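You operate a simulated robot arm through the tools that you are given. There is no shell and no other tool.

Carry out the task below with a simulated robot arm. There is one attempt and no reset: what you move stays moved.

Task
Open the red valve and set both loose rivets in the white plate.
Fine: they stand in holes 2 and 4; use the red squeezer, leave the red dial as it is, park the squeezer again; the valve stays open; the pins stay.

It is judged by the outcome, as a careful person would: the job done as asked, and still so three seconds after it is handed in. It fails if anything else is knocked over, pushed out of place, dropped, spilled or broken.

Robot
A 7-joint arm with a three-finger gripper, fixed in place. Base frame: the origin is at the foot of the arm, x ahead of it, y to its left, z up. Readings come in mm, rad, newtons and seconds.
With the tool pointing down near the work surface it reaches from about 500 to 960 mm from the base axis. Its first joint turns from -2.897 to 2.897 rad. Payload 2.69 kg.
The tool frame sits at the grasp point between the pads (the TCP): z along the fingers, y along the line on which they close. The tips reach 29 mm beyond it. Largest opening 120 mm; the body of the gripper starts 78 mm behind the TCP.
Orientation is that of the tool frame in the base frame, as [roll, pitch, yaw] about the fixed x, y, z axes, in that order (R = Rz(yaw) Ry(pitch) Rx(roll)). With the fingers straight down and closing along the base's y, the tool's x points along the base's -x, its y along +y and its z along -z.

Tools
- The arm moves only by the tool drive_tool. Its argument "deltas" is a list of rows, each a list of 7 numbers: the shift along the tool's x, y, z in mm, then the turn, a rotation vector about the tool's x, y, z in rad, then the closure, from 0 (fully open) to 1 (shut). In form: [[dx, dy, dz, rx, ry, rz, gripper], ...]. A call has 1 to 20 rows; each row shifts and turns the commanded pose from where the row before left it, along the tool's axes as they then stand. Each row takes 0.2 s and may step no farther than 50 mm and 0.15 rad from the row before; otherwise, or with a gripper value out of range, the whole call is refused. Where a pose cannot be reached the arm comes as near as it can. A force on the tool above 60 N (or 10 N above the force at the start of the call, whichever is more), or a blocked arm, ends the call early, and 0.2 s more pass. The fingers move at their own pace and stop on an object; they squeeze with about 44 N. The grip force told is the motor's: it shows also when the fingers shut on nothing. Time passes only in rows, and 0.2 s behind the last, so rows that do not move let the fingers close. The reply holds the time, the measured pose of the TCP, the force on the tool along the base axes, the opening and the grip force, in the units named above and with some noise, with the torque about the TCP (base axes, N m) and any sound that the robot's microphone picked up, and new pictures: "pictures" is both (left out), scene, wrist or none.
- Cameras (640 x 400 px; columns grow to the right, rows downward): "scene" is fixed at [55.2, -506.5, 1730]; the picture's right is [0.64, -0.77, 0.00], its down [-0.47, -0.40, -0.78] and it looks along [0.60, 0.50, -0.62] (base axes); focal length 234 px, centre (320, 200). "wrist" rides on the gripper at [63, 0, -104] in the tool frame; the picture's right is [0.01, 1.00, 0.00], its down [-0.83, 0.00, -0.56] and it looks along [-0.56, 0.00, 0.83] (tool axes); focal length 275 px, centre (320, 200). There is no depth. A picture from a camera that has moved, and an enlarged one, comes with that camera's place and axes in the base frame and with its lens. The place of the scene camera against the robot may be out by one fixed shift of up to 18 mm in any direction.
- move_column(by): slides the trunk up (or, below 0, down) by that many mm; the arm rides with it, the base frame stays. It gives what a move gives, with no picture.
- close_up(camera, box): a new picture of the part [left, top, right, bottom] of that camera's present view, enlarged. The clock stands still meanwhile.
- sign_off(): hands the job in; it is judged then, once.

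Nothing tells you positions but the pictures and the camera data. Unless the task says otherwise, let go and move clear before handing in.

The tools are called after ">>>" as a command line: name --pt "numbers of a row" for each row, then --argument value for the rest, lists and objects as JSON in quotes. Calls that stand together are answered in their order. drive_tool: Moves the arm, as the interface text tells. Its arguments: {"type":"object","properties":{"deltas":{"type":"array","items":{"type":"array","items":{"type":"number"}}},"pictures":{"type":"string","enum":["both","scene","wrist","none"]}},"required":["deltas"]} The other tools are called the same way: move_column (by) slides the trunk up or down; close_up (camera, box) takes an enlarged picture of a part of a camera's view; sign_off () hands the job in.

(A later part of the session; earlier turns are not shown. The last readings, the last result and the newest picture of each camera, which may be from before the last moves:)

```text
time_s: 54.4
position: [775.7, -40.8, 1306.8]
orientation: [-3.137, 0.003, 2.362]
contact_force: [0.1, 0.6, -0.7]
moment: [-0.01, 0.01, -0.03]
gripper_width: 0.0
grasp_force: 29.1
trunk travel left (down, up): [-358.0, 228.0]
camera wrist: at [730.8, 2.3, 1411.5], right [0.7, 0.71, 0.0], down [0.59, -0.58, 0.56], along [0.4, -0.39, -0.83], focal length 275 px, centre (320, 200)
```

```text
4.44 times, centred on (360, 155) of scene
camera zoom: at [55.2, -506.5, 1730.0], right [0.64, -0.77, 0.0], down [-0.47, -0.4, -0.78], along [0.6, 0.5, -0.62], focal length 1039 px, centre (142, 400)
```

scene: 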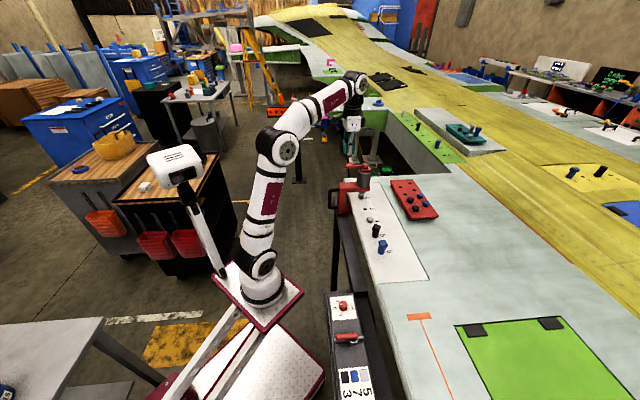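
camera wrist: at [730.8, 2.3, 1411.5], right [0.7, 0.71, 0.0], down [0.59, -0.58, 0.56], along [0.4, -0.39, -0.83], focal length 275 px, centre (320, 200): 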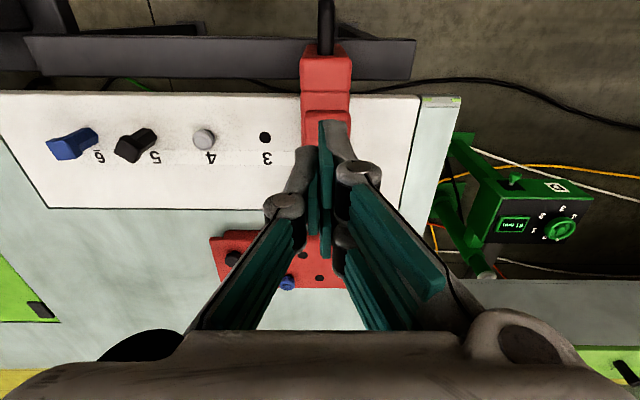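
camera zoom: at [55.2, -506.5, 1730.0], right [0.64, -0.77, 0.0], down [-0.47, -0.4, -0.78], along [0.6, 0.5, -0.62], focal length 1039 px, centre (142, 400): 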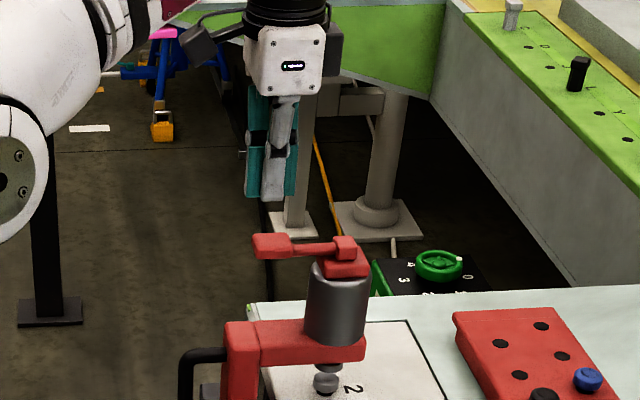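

The fingers are above the pad. I'll shift 4 mm along the row to centre on it, then descend to contact.

>>> drive_tool --pt "-2.5 4.2 15 0 0 0 1" --pt "0 0 15 0 0 0 1" --pt "0 0 4 0 0 0 1" --pt "0 0 4 0 0 0 1" --pt "0 0 0 0 0 0 1" --pictures "both"

>>> close_up --camera "scene" --box '[320, 110, 400, 200]'

```text
time_s: 55.6
position: [782.4, -39.4, 1269.0]
orientation: [-3.138, 0.001, 2.362]
contact_force: [0.3, 0.1, 0.5]
moment: [0.02, -0.03, 0.01]
gripper_width: 0.1
grasp_force: 28.5
trunk travel left (down, up): [-358.0, 228.0]
camera wrist: at [736.0, 3.7, 1374.2], right [0.7, 0.71, 0.0], down [0.59, -0.58, 0.56], along [0.4, -0.39, -0.83], focal length 275 px, centre (320, 200)
```

scene: 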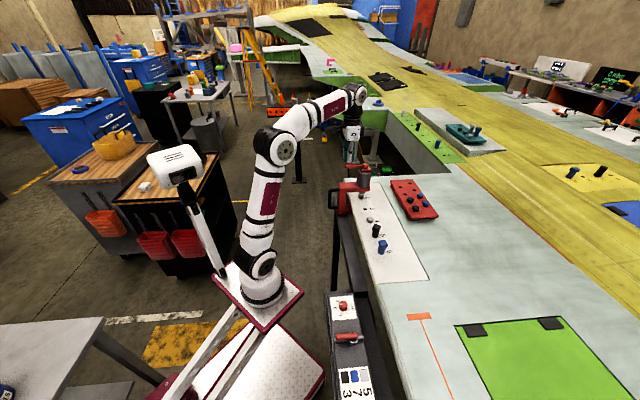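
wrist: 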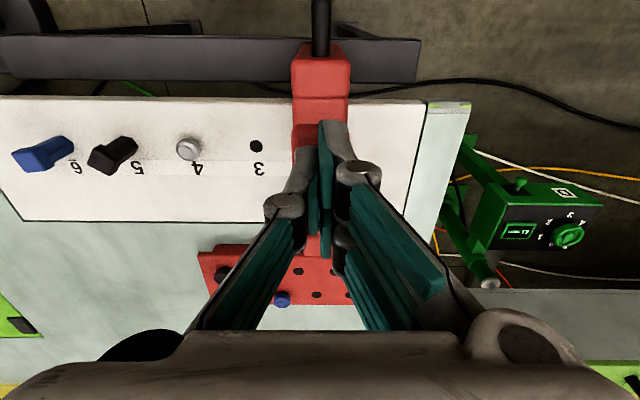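

```text
4.44 times, centred on (360, 155) of scene
camera zoom: at [55.2, -506.5, 1730.0], right [0.64, -0.77, 0.0], down [-0.47, -0.4, -0.78], along [0.6, 0.5, -0.62], focal length 1039 px, centre (142, 400)
```

zoom: 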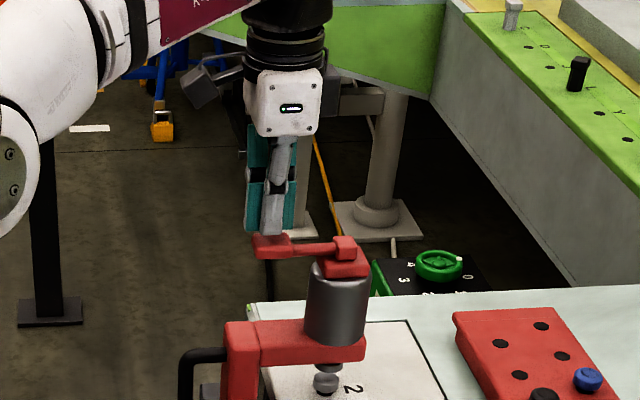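

The fingertips are right on top of the pad. I'll press down in small steps.

>>> drive_tool --pt "0 -1.5 3 0 0 0 1" --pt "0 0 3 0 0 0 1" --pt "0 0 3 0 0 0 1" --pt "0 0 3 0 0 0 1" --pictures "none"

>>> close_up --camera "scene" --box '[320, 110, 400, 200]'

```text
time_s: 56.6
position: [780.2, -40.1, 1257.6]
orientation: [-3.138, 0.002, 2.362]
contact_force: [-2.1, 2.1, 4.6]
moment: [-0.01, -0.04, 0.03]
gripper_width: 0.0
grasp_force: 28.9
trunk travel left (down, up): [-358.0, 228.0]
```

```text
4.44 times, centred on (360, 155) of scene
camera zoom: at [55.2, -506.5, 1730.0], right [0.64, -0.77, 0.0], down [-0.47, -0.4, -0.78], along [0.6, 0.5, -0.62], focal length 1039 px, centre (142, 400)
```

zoom: 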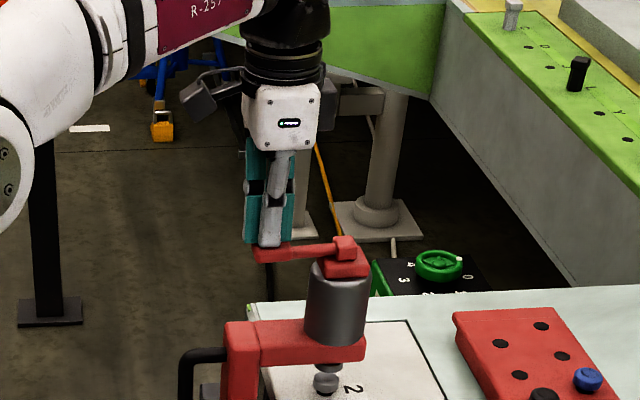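

The lever is moving down with about 5 N. I'll keep pressing.

>>> drive_tool --pt "0 0 3 0 0 0 1" --pt "0 0 3 0 0 0 1" --pt "0 0 3 0 0 0 1" --pt "0 0 3 0 0 0 1" --pictures "none"

>>> close_up --camera "scene" --box '[320, 120, 400, 210]'

```text
time_s: 57.6
position: [780.6, -38.3, 1246.0]
orientation: [-3.14, 0.002, 2.365]
contact_force: [-0.4, 1.7, 8.2]
moment: [-0.01, -0.09, 0.0]
gripper_width: 0.1
grasp_force: 28.4
trunk travel left (down, up): [-358.0, 228.0]
```

```text
4.44 times, centred on (360, 165) of scene
camera zoom: at [55.2, -506.5, 1730.0], right [0.64, -0.77, 0.0], down [-0.47, -0.4, -0.78], along [0.6, 0.5, -0.62], focal length 1039 px, centre (142, 356)
```

zoom: 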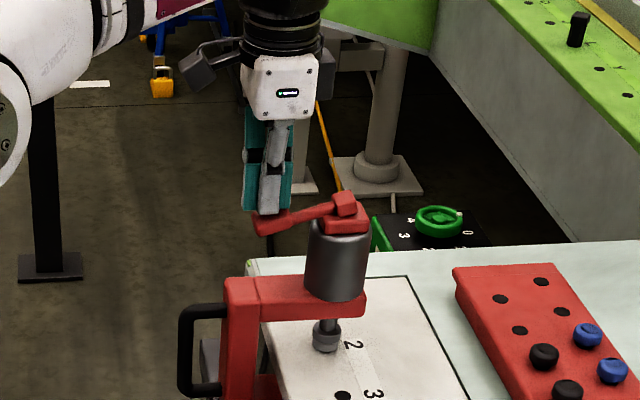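

The ram is coming down on the rivet. I'll continue pressing gradually.

>>> drive_tool --pt "0 0 2 0 0 0 1" --pt "0 0 2 0 0 0 1" --pt "0 0 2 0 0 0 1" --pt "0 0 2 0 0 0 1" --pt "0 0 0 0 0 0 1" --pt "0 0 0 0 0 0 1" --pt "0 0 0 0 0 0 1" --pictures "none"

>>> close_up --camera "scene" --box '[320, 120, 400, 210]'

>>> close_up --camera "scene" --box '[350, 170, 390, 205]'

```text
time_s: 59.2
position: [780.0, -39.6, 1240.5]
orientation: [3.14, 0.005, 2.362]
contact_force: [7.5, 1.6, 43.4]
moment: [-0.52, -0.93, 0.19]
gripper_width: 0.2
grasp_force: 28.3
trunk travel left (down, up): [-358.0, 228.0]
```

```text
4.44 times, centred on (360, 165) of scene
camera zoom: at [55.2, -506.5, 1730.0], right [0.64, -0.77, 0.0], down [-0.47, -0.4, -0.78], along [0.6, 0.5, -0.62], focal length 1039 px, centre (142, 356)
```

zoom: 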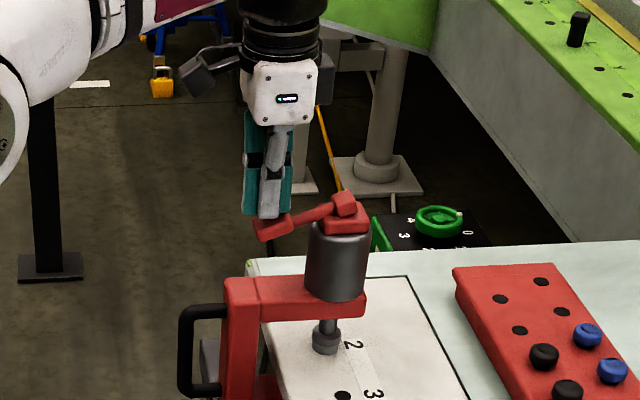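

```text
11.43 times, centred on (370, 188) of scene
camera zoom: at [55.2, -506.5, 1730.0], right [0.64, -0.77, 0.0], down [-0.47, -0.4, -0.78], along [0.6, 0.5, -0.62], focal length 2672 px, centre (-251, 343)
```

zoom: 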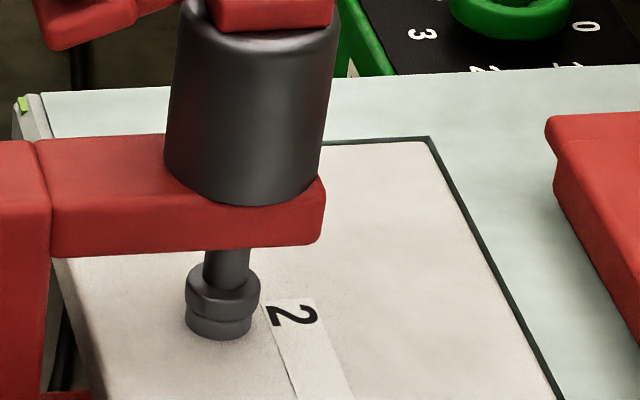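

The ram has pushed the rivet flush and the lever has reached its stop at about 43 N. I'll press slightly more, hold, then release and inspect.

>>> drive_tool --pt "0 0 0.8 0 0 0 1" --pt "0 0 0 0 0 0 1" --pt "0 0 0 0 0 0 1" --pt "0 0 0 0 0 0 1" --pt "0 0 0 0 0 0 1" --pictures "none"

>>> drive_tool --pt "0 0 -10 0 0 0 1" --pt "0 0 -15 0 0 0 1" --pt "0 0 -25 0 0 0 1" --pt "0 0 -25 0 0 0 1" --pt "0 0 0 0 0 0 1" --pictures "none"

>>> close_up --camera "scene" --box '[320, 120, 400, 210]'

>>> close_up --camera "scene" --box '[350, 170, 390, 205]'

```text
time_s: 60.4
position: [779.6, -39.9, 1240.8]
orientation: [3.139, 0.009, 2.361]
contact_force: [9.7, -4.3, 49.5]
moment: [-0.68, -1.12, 0.05]
gripper_width: 0.0
grasp_force: 28.0
trunk travel left (down, up): [-358.0, 228.0]
```

```text
time_s: 61.6
position: [780.1, -38.6, 1311.4]
orientation: [-3.136, 0.0, 2.362]
contact_force: [-0.1, -0.1, -0.1]
moment: [-0.01, -0.02, 0.03]
gripper_width: 0.0
grasp_force: 28.6
trunk travel left (down, up): [-358.0, 228.0]
```

```text
4.44 times, centred on (360, 165) of scene
camera zoom: at [55.2, -506.5, 1730.0], right [0.64, -0.77, 0.0], down [-0.47, -0.4, -0.78], along [0.6, 0.5, -0.62], focal length 1039 px, centre (142, 356)
```

zoom: 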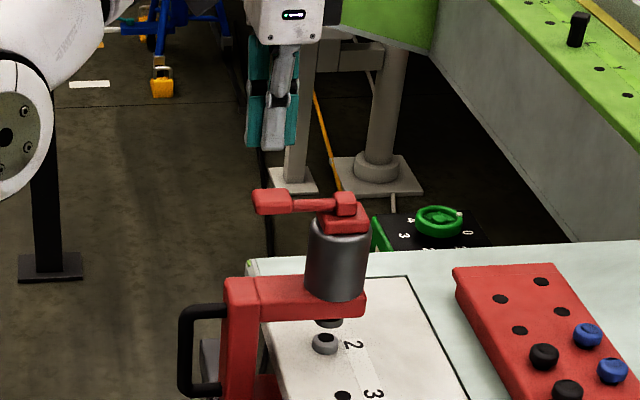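

```text
11.43 times, centred on (370, 188) of scene
camera zoom: at [55.2, -506.5, 1730.0], right [0.64, -0.77, 0.0], down [-0.47, -0.4, -0.78], along [0.6, 0.5, -0.62], focal length 2672 px, centre (-251, 343)
```

zoom: 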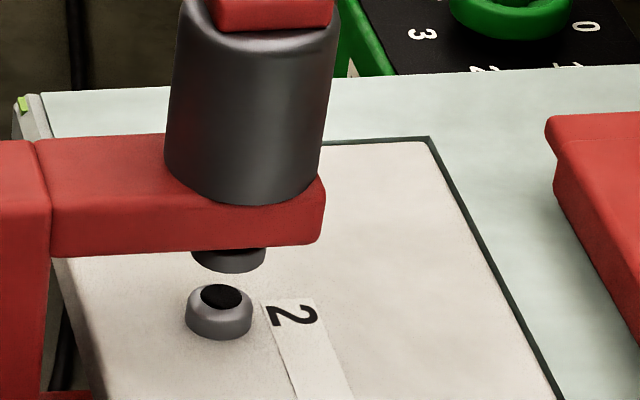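

Rivet 2 now sits flush and set, and the ram has retracted. Next I'll go back to the handle, grip it, and slide 160 mm to hole 4.

>>> drive_tool --pt "35.5 0 0 0 0 0 1" --pt "35.6 -0.2 0 0 0 0 0.7" --pt "0 0 0 0 0 0 0.5" --pt "0 0 45 0 0 0 0.5" --pt "0 0 45 0 0 0 0.5" --pt "0 0 45 0 0 0 0.5" --pt "0 0 0 0 0 0 0.5" --pictures "wrist"

>>> close_up --camera "wrist" --box '[200, 60, 460, 260]'

```text
time_s: 63.2
position: [728.6, 8.2, 1174.6]
orientation: [-3.141, 0.001, 2.363]
contact_force: [0.0, -0.1, -0.1]
moment: [0.02, -0.01, -0.01]
gripper_width: 60.1
grasp_force: 0.1
trunk travel left (down, up): [-358.0, 228.0]
camera wrist: at [683.6, 51.5, 1279.4], right [0.7, 0.71, 0.0], down [0.59, -0.58, 0.56], along [0.4, -0.39, -0.83], focal length 275 px, centre (320, 200)
```

wrist: 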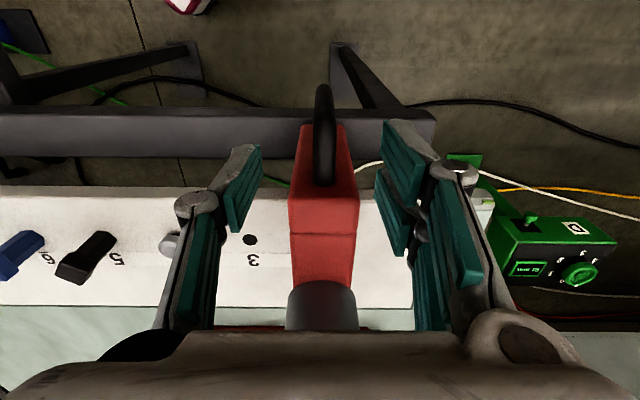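

```text
2.00 times, centred on (330, 160) of wrist
camera zoom: at [683.6, 51.5, 1279.4], right [0.7, 0.71, 0.0], down [0.59, -0.58, 0.56], along [0.4, -0.39, -0.83], focal length 551 px, centre (300, 280)
```

zoom: 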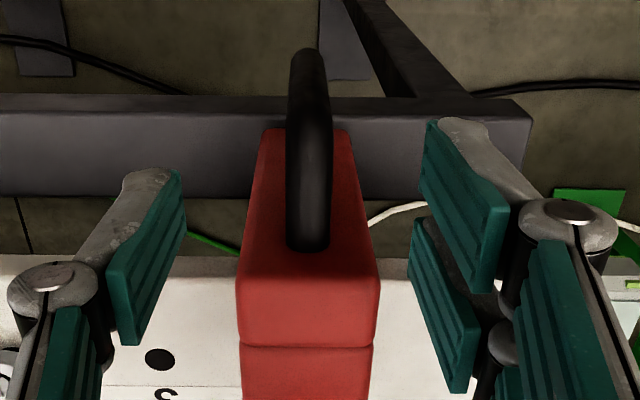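

>>> drive_tool --pt "1.2 2 30 0 0 0 0.5" --pt "0 0 35 0 0 0 0.5" --pt "0 0 25 0 0 0 0.5" --pt "0 0 16 0 0 0 0.5" --pt "0 0 0 0 0 0 0.7" --pt "0 0 0 0 0 0 0.85" --pt "0 0 0 0 0 0 1" --pt "0 0 0 0 0 0 1" --pictures "wrist"

>>> close_up --camera "scene" --box '[320, 120, 420, 245]'

```text
time_s: 65.0
position: [729.6, 12.0, 1069.5]
orientation: [-3.139, 0.002, 2.363]
contact_force: [-1.5, 0.2, -3.9]
moment: [0.01, -0.07, 0.1]
gripper_width: 14.8
grasp_force: 40.9
trunk travel left (down, up): [-358.0, 228.0]
camera wrist: at [684.2, 54.6, 1174.9], right [0.7, 0.71, 0.0], down [0.6, -0.58, 0.56], along [0.4, -0.39, -0.83], focal length 275 px, centre (320, 200)
```

wrist: 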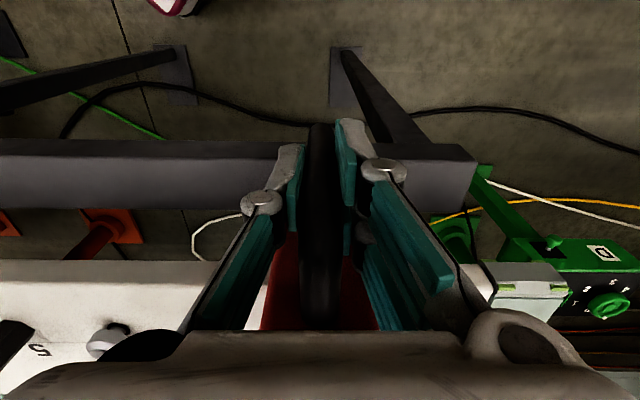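

```text
3.20 times, centred on (370, 182) of scene
camera zoom: at [55.2, -506.5, 1730.0], right [0.64, -0.77, 0.0], down [-0.47, -0.4, -0.78], along [0.6, 0.5, -0.62], focal length 748 px, centre (160, 256)
```

zoom: 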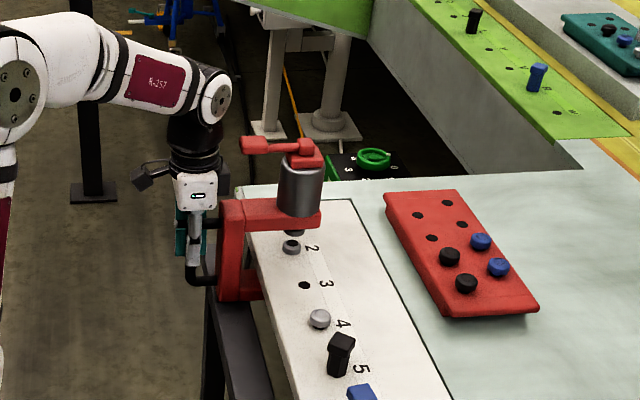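

Gripped again. I'll slide along the rail toward hole 4.

>>> drive_tool --pt "0.05 -5 0 0 0 0 1" --pt "0.05 -7 0 0 0 0 1" --pt "0.05 -8 0 0 0 0 1" --pt "0.05 -8 0 0 0 0 1" --pt "0.05 -8 0 0 0 0 1" --pt "0.05 -8 0 0 0 0 1" --pt "0.05 -8 0 0 0 0 1" --pt "0.05 -8 0 0 0 0 1" --pt "0.05 -8 0 0 0 0 1" --pt "0.05 -8 0 0 0 0 1" --pt "0 0 0 0 0 0 1" --pictures "none"

>>> close_up --camera "scene" --box '[320, 120, 420, 245]'

```text
time_s: 67.4
position: [674.4, -42.5, 1070.2]
orientation: [-3.136, -0.001, 2.361]
contact_force: [-4.3, -6.6, -20.1]
moment: [-0.01, 0.06, -0.02]
gripper_width: 14.3
grasp_force: 40.6
trunk travel left (down, up): [-358.0, 228.0]
```

```text
3.20 times, centred on (370, 182) of scene
camera zoom: at [55.2, -506.5, 1730.0], right [0.64, -0.77, 0.0], down [-0.47, -0.4, -0.78], along [0.6, 0.5, -0.62], focal length 748 px, centre (160, 256)
```

zoom: 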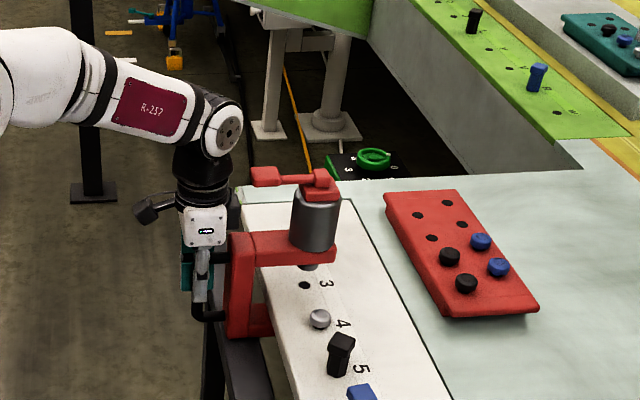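

>>> drive_tool --pt "0.05 -8 0.5 0 0 0 1" --pt "0.05 -8 0.3 0 0 0 1" --pt "0.05 -8 0 0 0 0 1" --pt "0.05 -8 0 0 0 0 1" --pt "0.05 -8 0 0 0 0 1" --pt "0.05 -8 0 0 0 0 1" --pt "0.05 -8 0 0 0 0 1" --pt "0.05 -8 0 0 0 0 1" --pt "0.05 -8 0 0 0 0 1" --pt "0.05 -6 0 0 0 0 1" --pt "0 0 0 0 0 0 1" --pt "0 0 0 0 0 0 1" --pictures "wrist"

>>> close_up --camera "scene" --box '[340, 160, 420, 240]'

```text
time_s: 70.0
position: [619.2, -98.3, 1069.9]
orientation: [-3.14, 0.002, 2.363]
contact_force: [7.6, -14.6, 14.8]
moment: [-0.38, -0.81, -0.07]
gripper_width: 14.4
grasp_force: 40.9
trunk travel left (down, up): [-358.0, 228.0]
camera wrist: at [573.8, -54.9, 1174.8], right [0.7, 0.71, 0.0], down [0.59, -0.58, 0.56], along [0.4, -0.39, -0.83], focal length 275 px, centre (320, 200)
```

wrist: 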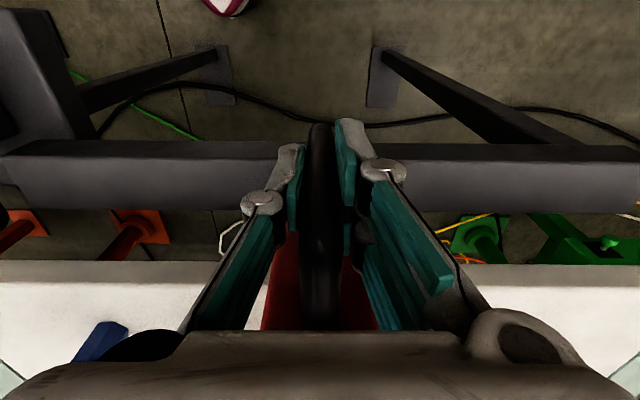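

```text
5.00 times, centred on (380, 200) of scene
camera zoom: at [55.2, -506.5, 1730.0], right [0.64, -0.77, 0.0], down [-0.47, -0.4, -0.78], along [0.6, 0.5, -0.62], focal length 1169 px, centre (20, 200)
```

zoom: 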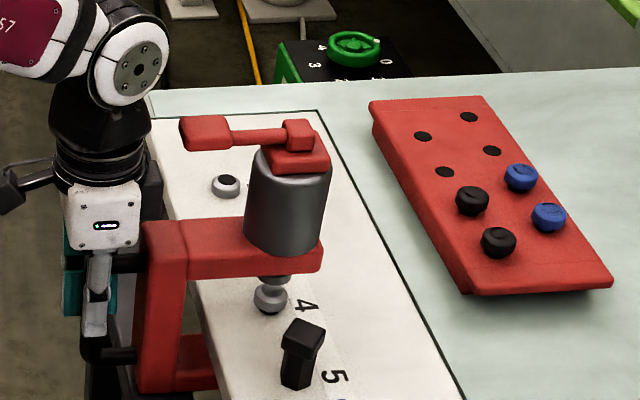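

>>> close_up --camera "scene" --box '[375, 195, 415, 230]'

>>> drive_tool --pt "0.0 -2 -0.4 0 0 0 1" --pt "0.0 -1.5 0 0 0 0 1" --pt "0 0 0 0 0 0 1" --pt "0 0 0 0 0 0 1" --pictures "none"

>>> close_up --camera "scene" --box '[375, 195, 415, 230]'

```text
11.43 times, centred on (395, 212) of scene
camera zoom: at [55.2, -506.5, 1730.0], right [0.64, -0.77, 0.0], down [-0.47, -0.4, -0.78], along [0.6, 0.5, -0.62], focal length 2672 px, centre (-537, 57)
```

zoom: 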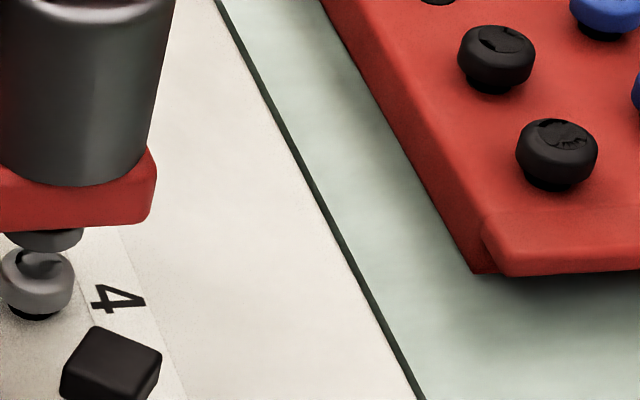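

```text
time_s: 71.0
position: [618.3, -101.1, 1070.9]
orientation: [-3.139, 0.002, 2.361]
contact_force: [11.6, -19.0, 12.4]
moment: [-0.84, -0.39, 0.0]
gripper_width: 14.5
grasp_force: 41.0
trunk travel left (down, up): [-358.0, 228.0]
```

```text
11.43 times, centred on (395, 212) of scene
camera zoom: at [55.2, -506.5, 1730.0], right [0.64, -0.77, 0.0], down [-0.47, -0.4, -0.78], along [0.6, 0.5, -0.62], focal length 2672 px, centre (-537, 57)
```

zoom: 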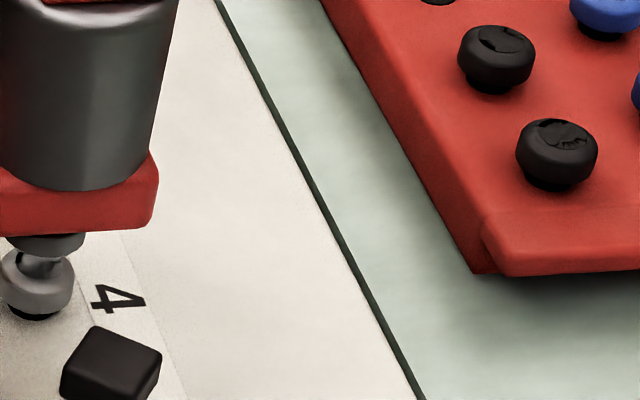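

The ram is over rivet 4 to within about 1 to 2 mm. I'll release, rise, and verify from above.

>>> drive_tool --pt "-0.8 0 0 0 0 0 1" --pt "0 0 0 0 0 0 0.85" --pt "0 0 0 0 0 0 0.65" --pt "0 0 0 0 0 0 0.65" --pt "0 0 -25 0 0 0 0.65" --pt "0 0 -35 0 0 0 0.65" --pt "0 0 -45 0 0 0 0.65" --pt "0 0 -45 0 0 0 0.65" --pt "0 0 -45 0 0 0 0.65" --pt "0 0 -45 0 0 0 0.65" --pt "0 0 0 0 0 0 0.5" --pt "0 0 0 0 0 0 0.5" --pictures "wrist"

>>> close_up --camera "wrist" --box '[180, 60, 480, 260]'

>>> close_up --camera "scene" --box '[345, 150, 405, 220]'

```text
time_s: 73.6
position: [616.8, -97.8, 1310.3]
orientation: [-3.138, 0.002, 2.361]
contact_force: [0.2, -0.9, 0.1]
moment: [0.01, -0.04, 0.02]
gripper_width: 60.1
grasp_force: 0.0
trunk travel left (down, up): [-358.0, 228.0]
camera wrist: at [572.9, -54.0, 1414.9], right [0.7, 0.71, 0.0], down [0.59, -0.58, 0.56], along [0.4, -0.39, -0.83], focal length 275 px, centre (320, 200)
```

wrist: 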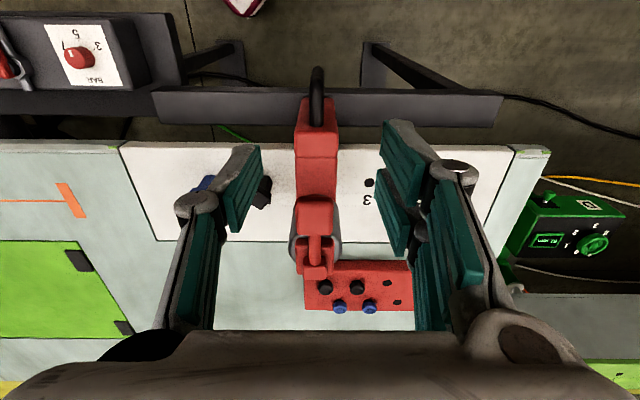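

```text
2.00 times, centred on (330, 160) of wrist
camera zoom: at [572.9, -54.0, 1414.9], right [0.7, 0.71, 0.0], down [0.59, -0.58, 0.56], along [0.4, -0.39, -0.83], focal length 551 px, centre (300, 280)
```

zoom: 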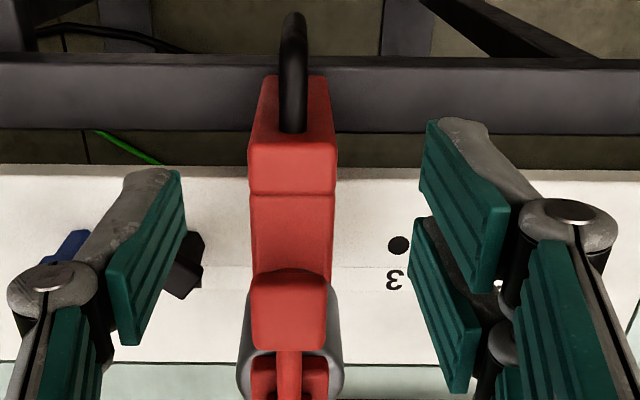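

```text
5.71 times, centred on (375, 185) of scene
camera zoom: at [55.2, -506.5, 1730.0], right [0.64, -0.77, 0.0], down [-0.47, -0.4, -0.78], along [0.6, 0.5, -0.62], focal length 1336 px, centre (6, 286)
```

zoom: 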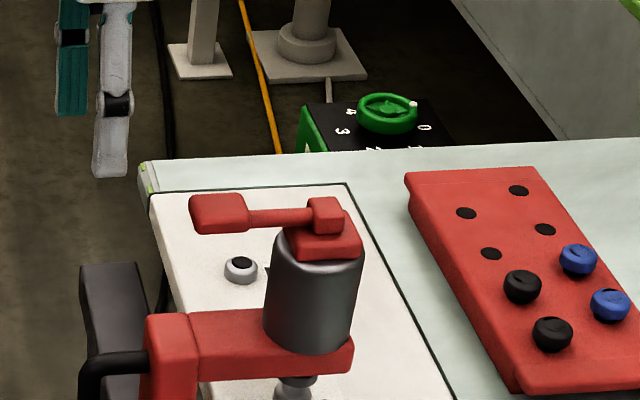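

From above, the frame is centred on hole 4's position within 1 mm. I'll close the fingers, move over the thumb pad, and press.

>>> drive_tool --pt "0 0 0 0 0 0 1" --pt "-37 -2 0 0 0 0 1" --pt "-37.5 -2 0 0 0 0 1" --pt "0 0 20 0 0 0 1" --pt "0 0 16 0 0 0 1" --pt "0 0 0 0 0 0 1" --pictures "wrist"

>>> close_up --camera "scene" --box '[345, 120, 415, 220]'

>>> close_up --camera "wrist" --box '[200, 60, 460, 260]'

```text
time_s: 75.0
position: [670.4, -153.6, 1275.0]
orientation: [-3.138, 0.002, 2.362]
contact_force: [0.7, 0.5, 0.7]
moment: [0.03, -0.01, 0.04]
gripper_width: 0.0
grasp_force: 28.6
trunk travel left (down, up): [-358.0, 228.0]
camera wrist: at [623.3, -110.7, 1378.8], right [0.7, 0.71, 0.0], down [0.59, -0.58, 0.56], along [0.4, -0.39, -0.83], focal length 275 px, centre (320, 200)
```

wrist: 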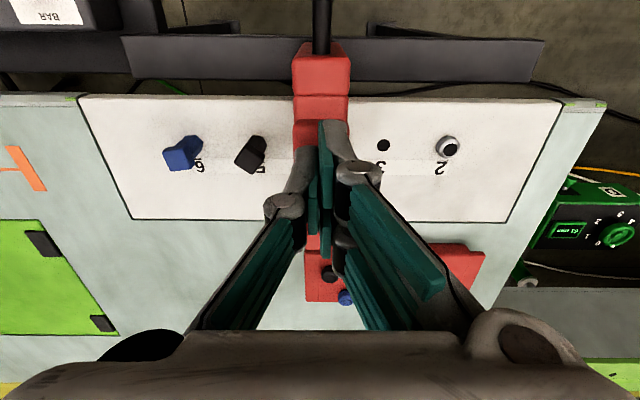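

```text
4.00 times, centred on (380, 170) of scene
camera zoom: at [55.2, -506.5, 1730.0], right [0.64, -0.77, 0.0], down [-0.47, -0.4, -0.78], along [0.6, 0.5, -0.62], focal length 935 px, centre (80, 320)
```

zoom: 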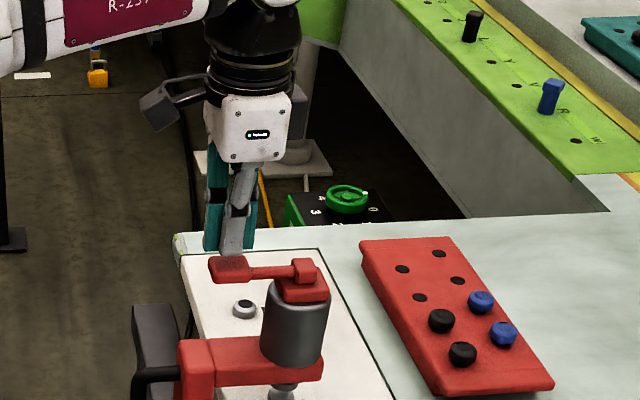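

```text
2.00 times, centred on (330, 160) of wrist
camera zoom: at [623.3, -110.7, 1378.8], right [0.7, 0.71, 0.0], down [0.59, -0.58, 0.56], along [0.4, -0.39, -0.83], focal length 551 px, centre (300, 280)
```

zoom: 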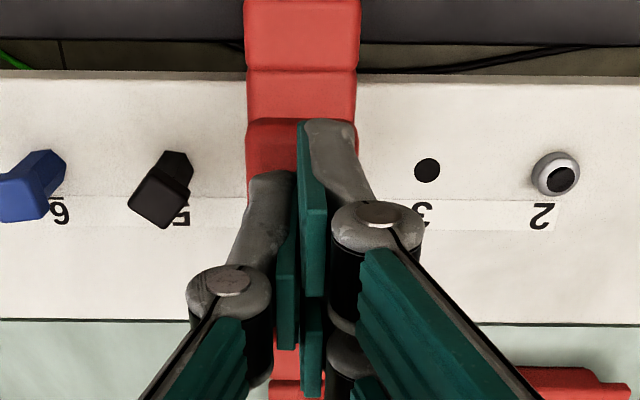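

The fingers are over the pad, so I'll press down as before.

>>> drive_tool --pt "0 -1.2 5 0 0 0 1" --pt "0 0 4 0 0 0 1" --pt "0 0 3 0 0 0 1" --pt "0 0 3 0 0 0 1" --pt "0 0 3 0 0 0 1" --pt "0 0 3 0 0 0 1" --pt "0 0 3 0 0 0 1" --pt "0 0 3 0 0 0 1" --pt "0 0 2 0 0 0 1" --pt "0 0 0 0 0 0 1" --pictures "none"

>>> close_up --camera "scene" --box '[345, 140, 415, 230]'

```text
time_s: 77.2
position: [667.5, -155.1, 1246.5]
orientation: [-3.14, 0.003, 2.36]
contact_force: [0.5, -2.1, 7.3]
moment: [-0.13, -0.16, 0.0]
gripper_width: 0.0
grasp_force: 28.9
trunk travel left (down, up): [-358.0, 228.0]
```

```text
4.44 times, centred on (380, 185) of scene
camera zoom: at [55.2, -506.5, 1730.0], right [0.64, -0.77, 0.0], down [-0.47, -0.4, -0.78], along [0.6, 0.5, -0.62], focal length 1039 px, centre (53, 267)
```

zoom: 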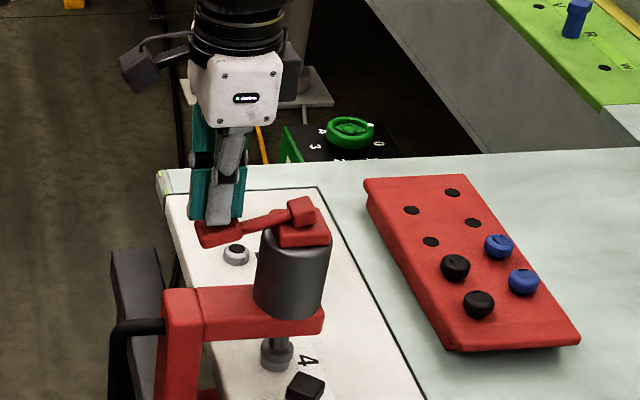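

>>> drive_tool --pt "0 0 2 0 0 0 1" --pt "0 0 2 0 0 0 1" --pt "0 0 2 0 0 0 1" --pt "0 0 2 0 0 0 1" --pt "0 0 0.5 0 0 0 1" --pt "0 0 0 0 0 0 1" --pt "0 0 0 0 0 0 1" --pt "0 0 0 0 0 0 1" --pictures "none"

>>> close_up --camera "scene" --box '[360, 180, 420, 240]'

```text
time_s: 79.0
position: [667.9, -156.1, 1240.8]
orientation: [3.138, 0.009, 2.364]
contact_force: [3.7, 0.1, 53.2]
moment: [-0.62, -0.97, 0.15]
gripper_width: 0.0
grasp_force: 28.4
trunk travel left (down, up): [-358.0, 228.0]
```

```text
6.67 times, centred on (390, 210) of scene
camera zoom: at [55.2, -506.5, 1730.0], right [0.64, -0.77, 0.0], down [-0.47, -0.4, -0.78], along [0.6, 0.5, -0.62], focal length 1558 px, centre (-147, 133)
```

zoom: 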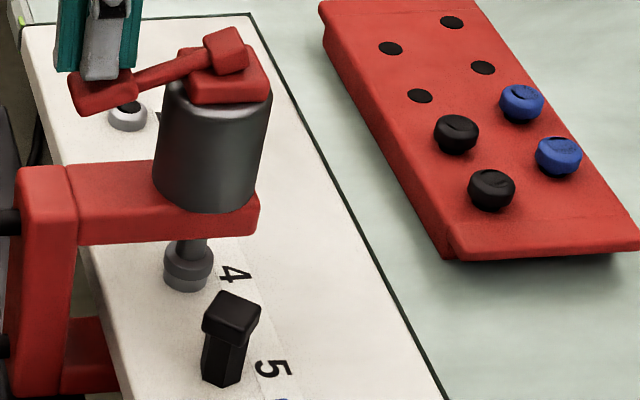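

The lever is at its stop with 53 N and the ram is seated. I'll release and return to the handle.

>>> drive_tool --pt "0 0 -10 0 0 0 1" --pt "0 0 -15 0 0 0 1" --pt "0 0 -25 0 0 0 1" --pt "0 0 -25 0 0 0 1" --pt "0 0 0 0 0 0 1" --pictures "none"

>>> close_up --camera "scene" --box '[360, 180, 420, 240]'

```text
time_s: 80.2
position: [666.4, -156.9, 1312.6]
orientation: [-3.138, 0.0, 2.361]
contact_force: [-0.3, -1.0, 0.8]
moment: [0.02, 0.01, -0.02]
gripper_width: 0.0
grasp_force: 28.7
trunk travel left (down, up): [-358.0, 228.0]
```

```text
6.67 times, centred on (390, 210) of scene
camera zoom: at [55.2, -506.5, 1730.0], right [0.64, -0.77, 0.0], down [-0.47, -0.4, -0.78], along [0.6, 0.5, -0.62], focal length 1558 px, centre (-147, 133)
```

zoom: 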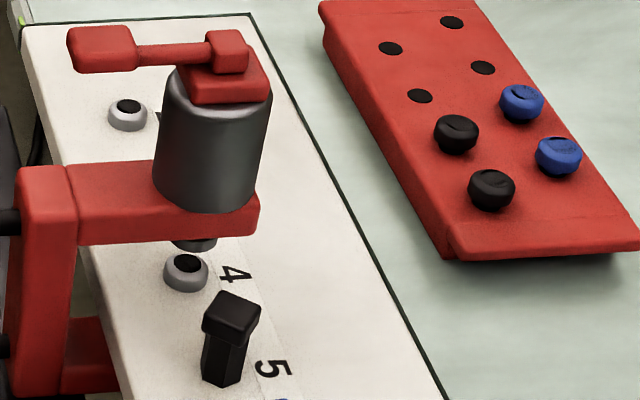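

Both rivets now look the same, flush and set. Next I'll re-grip the handle and slide the squeezer back to its park position.

>>> drive_tool --pt "37 2.2 0 0 0 0 1" --pt "37.2 2.2 0 0 0 0 0.7" --pt "0 0 0 0 0 0 0.5" --pt "0 0 45 0 0 0 0.5" --pt "0 0 45 0 0 0 0.5" --pt "0 0 45 0 0 0 0.5" --pt "0 0 0 0 0 0 0.5" --pictures "wrist"

>>> close_up --camera "wrist" --box '[200, 60, 460, 260]'

```text
time_s: 81.8
position: [616.6, -99.9, 1176.0]
orientation: [-3.139, 0.001, 2.361]
contact_force: [0.2, -0.2, 0.2]
moment: [0.05, 0.03, -0.02]
gripper_width: 60.0
grasp_force: 0.0
trunk travel left (down, up): [-358.0, 228.0]
camera wrist: at [570.5, -55.8, 1279.9], right [0.7, 0.71, 0.0], down [0.59, -0.58, 0.56], along [0.4, -0.39, -0.83], focal length 275 px, centre (320, 200)
```

wrist: 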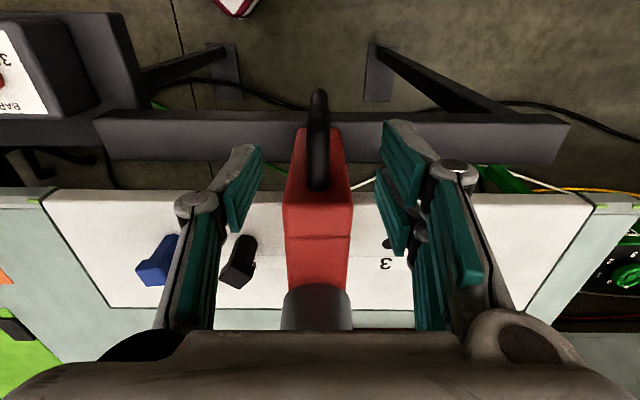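

```text
2.00 times, centred on (330, 160) of wrist
camera zoom: at [570.5, -55.8, 1279.9], right [0.7, 0.71, 0.0], down [0.59, -0.58, 0.56], along [0.4, -0.39, -0.83], focal length 551 px, centre (300, 280)
```

zoom: 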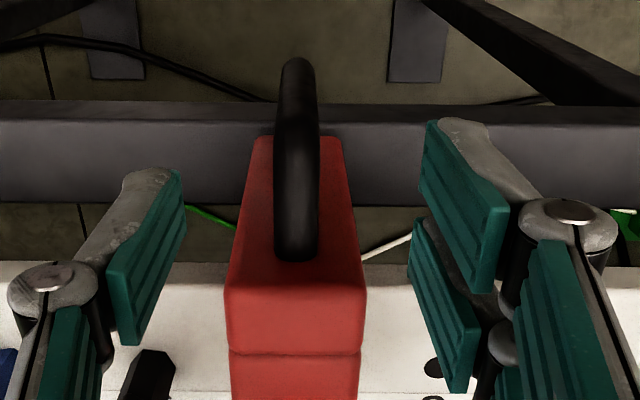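

>>> drive_tool --pt "-1 -0.8 30 0 0 0 0.5" --pt "0 0 35 0 0 0 0.5" --pt "0 0 25 0 0 0 0.5" --pt "0 0 17 0 0 0 0.5" --pt "0 0 0 0 0 0 0.7" --pt "0 0 0 0 0 0 0.85" --pt "0 0 0 0 0 0 1" --pt "0 0 0 0 0 0 1" --pictures "none"

>>> drive_tool --pt "0 5 0 0 0 0 1" --pt "0 7 0 0 0 0 1" --pt "0 8 0 0 0 0 1" --pt "0 8 0 0 0 0 1" --pt "0 8 0 0 0 0 1" --pt "0 8 0 0 0 0 1" --pt "0 8 0 0 0 0 1" --pt "0 8 0 0 0 0 1" --pt "0 8 0 0 0 0 1" --pt "0 8 0 0 0 0 1" --pt "0 0 0 0 0 0 1" --pictures "none"

>>> close_up --camera "scene" --box '[320, 120, 420, 245]'

```text
time_s: 83.6
position: [618.0, -100.7, 1068.8]
orientation: [-3.139, -0.002, 2.363]
contact_force: [-3.8, -2.3, -5.2]
moment: [-0.41, 0.06, -0.01]
gripper_width: 14.6
grasp_force: 41.1
trunk travel left (down, up): [-358.0, 228.0]
```

```text
time_s: 86.0
position: [672.5, -46.7, 1070.6]
orientation: [-3.139, 0.0, 2.363]
contact_force: [-9.9, 18.3, -4.5]
moment: [0.41, 0.25, 0.11]
gripper_width: 14.3
grasp_force: 40.6
trunk travel left (down, up): [-358.0, 228.0]
```

```text
3.20 times, centred on (370, 182) of scene
camera zoom: at [55.2, -506.5, 1730.0], right [0.64, -0.77, 0.0], down [-0.47, -0.4, -0.78], along [0.6, 0.5, -0.62], focal length 748 px, centre (160, 256)
```

zoom: 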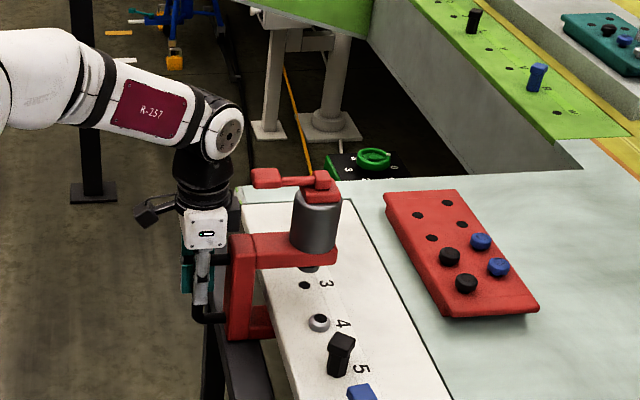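

>>> drive_tool --pt "0.3 8 0 0 0 0 1" --pt "0.2 8 0 0 0 0 1" --pt "0 8 0 0 0 0 1" --pt "0 8 0 0 0 0 1" --pt "0 8 0 0 0 0 1" --pt "0 8 0 0 0 0 1" --pt "0 8 0 0 0 0 1" --pt "0 8 0 0 0 0 1" --pt "0 8 0 0 0 0 1" --pt "0 8 0 0 0 0 1" --pt "0 8 0 0 0 0 1" --pt "0 8 0 0 0 0 1" --pt "0 8 0 0 0 0 1" --pt "0 8 0 0 0 0 1" --pt "0 8 0 0 0 0 1" --pt "0 8 0 0 0 0 1" --pt "0 8 0 0 0 0 1" --pt "0 8 0 0 0 0 1" --pt "0 8 0 0 0 0 1" --pt "0 0 0 0 0 0 1" --pictures "none"

>>> close_up --camera "scene" --box '[320, 145, 384, 210]'

```text
time_s: 90.2
position: [779.0, 61.0, 1069.5]
orientation: [-3.141, 0.004, 2.362]
contact_force: [4.5, -5.5, -4.8]
moment: [-0.28, 0.33, 0.03]
gripper_width: 14.2
grasp_force: 40.6
trunk travel left (down, up): [-358.0, 228.0]
```

```text
6.15 times, centred on (352, 178) of scene
camera zoom: at [55.2, -506.5, 1730.0], right [0.64, -0.77, 0.0], down [-0.47, -0.4, -0.78], along [0.6, 0.5, -0.62], focal length 1439 px, centre (123, 338)
```

zoom: 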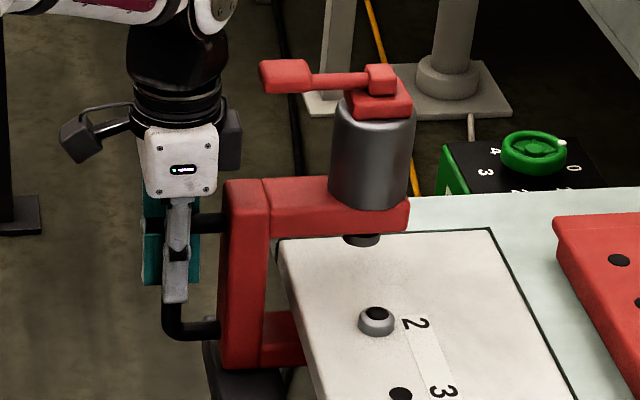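

>>> drive_tool --pt "0 5 0 0 0 0 1" --pt "0 5 0 0 0 0 1" --pt "0 4 0 0 0 0 1" --pt "0 1.5 0 0 0 0 1" --pt "0 0 0 0 0 0 1" --pt "0 0 0 0 0 0 1" --pictures "none"

>>> close_up --camera "scene" --box '[320, 145, 384, 210]'

```text
time_s: 91.6
position: [789.9, 70.7, 1069.9]
orientation: [-3.14, 0.002, 2.362]
contact_force: [5.9, -4.8, -1.7]
moment: [0.21, -0.54, -0.03]
gripper_width: 14.7
grasp_force: 40.8
trunk travel left (down, up): [-358.0, 228.0]
```

```text
6.15 times, centred on (352, 178) of scene
camera zoom: at [55.2, -506.5, 1730.0], right [0.64, -0.77, 0.0], down [-0.47, -0.4, -0.78], along [0.6, 0.5, -0.62], focal length 1439 px, centre (123, 338)
```

zoom: 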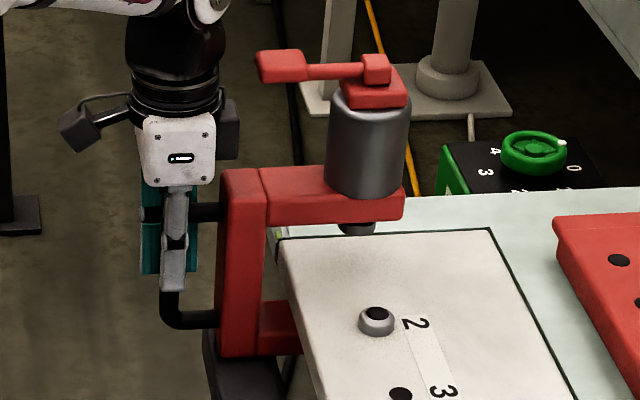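

The squeezer matches its original parked image. I'll nudge it the last millimetre, release, and rise clear.

>>> drive_tool --pt "0 0.8 0 0 0 0 1" --pt "0 0 0 0 0 0 1" --pt "0 0 0 0 0 0 0.85" --pt "0 0 0 0 0 0 0.6" --pt "0 0 0 0 0 0 0.5" --pt "0 0 -25 0 0 0 0.5" --pt "0 0 -35 0 0 0 0.5" --pt "0 0 -45 0 0 0 0.5" --pt "0 0 -45 0 0 0 0.5" --pt "0 0 -45 0 0 0 0.5" --pt "0 0 -45 0 0 0 0.5" --pt "0 0 0 0 0 0 0.5" --pictures "both"

>>> close_up --camera "scene" --box '[320, 145, 384, 210]'

>>> close_up --camera "wrist" --box '[0, 60, 460, 320]'

>>> close_up --camera "scene" --box '[325, 180, 445, 400]'

```text
time_s: 94.2
position: [791.1, 71.9, 1310.2]
orientation: [-3.139, 0.002, 2.362]
contact_force: [-0.2, 0.1, -0.9]
moment: [0.01, -0.01, 0.03]
gripper_width: 59.9
grasp_force: 0.0
trunk travel left (down, up): [-358.0, 228.0]
camera wrist: at [744.3, 115.1, 1414.8], right [0.7, 0.71, 0.0], down [0.59, -0.58, 0.56], along [0.4, -0.39, -0.83], focal length 275 px, centre (320, 200)
```

scene: 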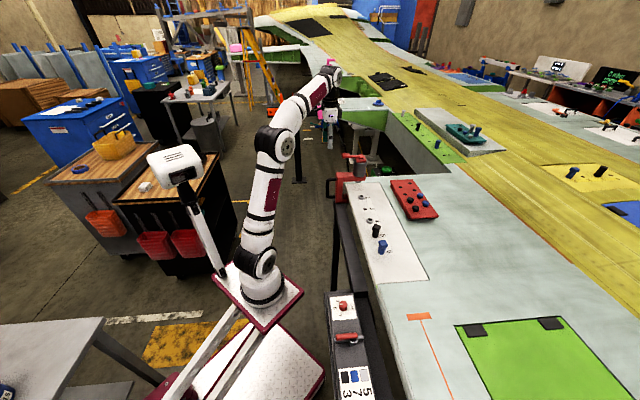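
wrist: 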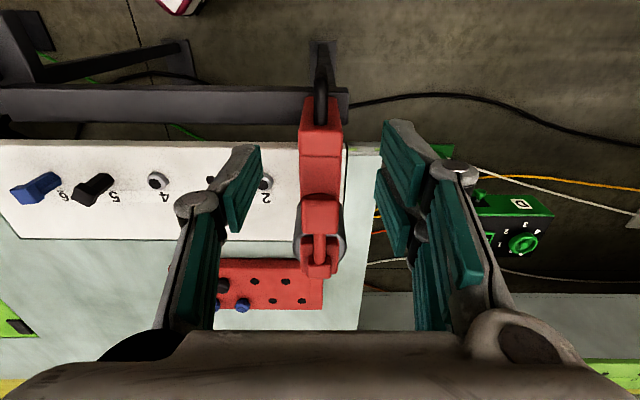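

```text
6.15 times, centred on (352, 178) of scene
camera zoom: at [55.2, -506.5, 1730.0], right [0.64, -0.77, 0.0], down [-0.47, -0.4, -0.78], along [0.6, 0.5, -0.62], focal length 1439 px, centre (123, 338)
```

zoom: 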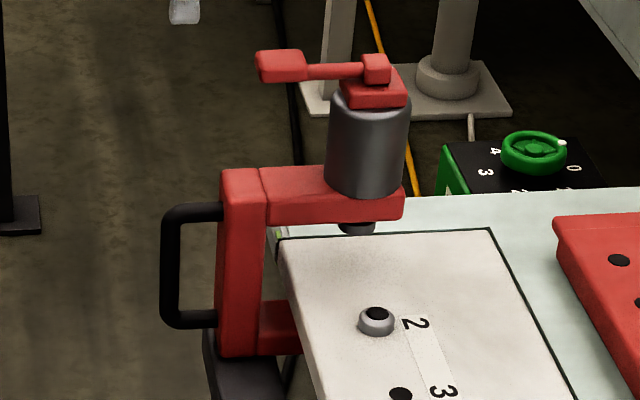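

```text
1.39 times, centred on (230, 190) of wrist
camera zoom: at [744.3, 115.1, 1414.8], right [0.7, 0.71, 0.0], down [0.59, -0.58, 0.56], along [0.4, -0.39, -0.83], focal length 383 px, centre (445, 214)
```

zoom: 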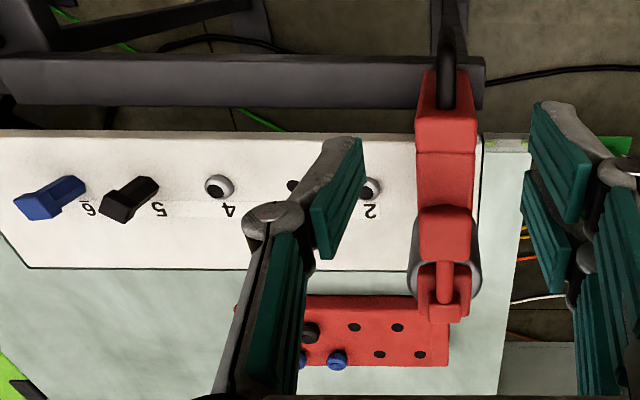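

```text
1.82 times, centred on (385, 290) of scene
camera zoom: at [55.2, -506.5, 1730.0], right [0.64, -0.77, 0.0], down [-0.47, -0.4, -0.78], along [0.6, 0.5, -0.62], focal length 425 px, centre (202, 36)
```

zoom: 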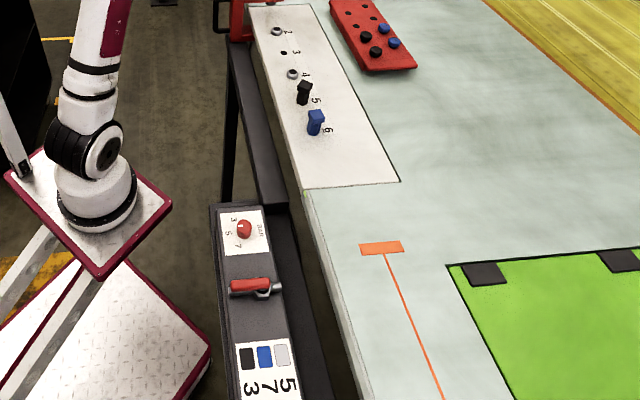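

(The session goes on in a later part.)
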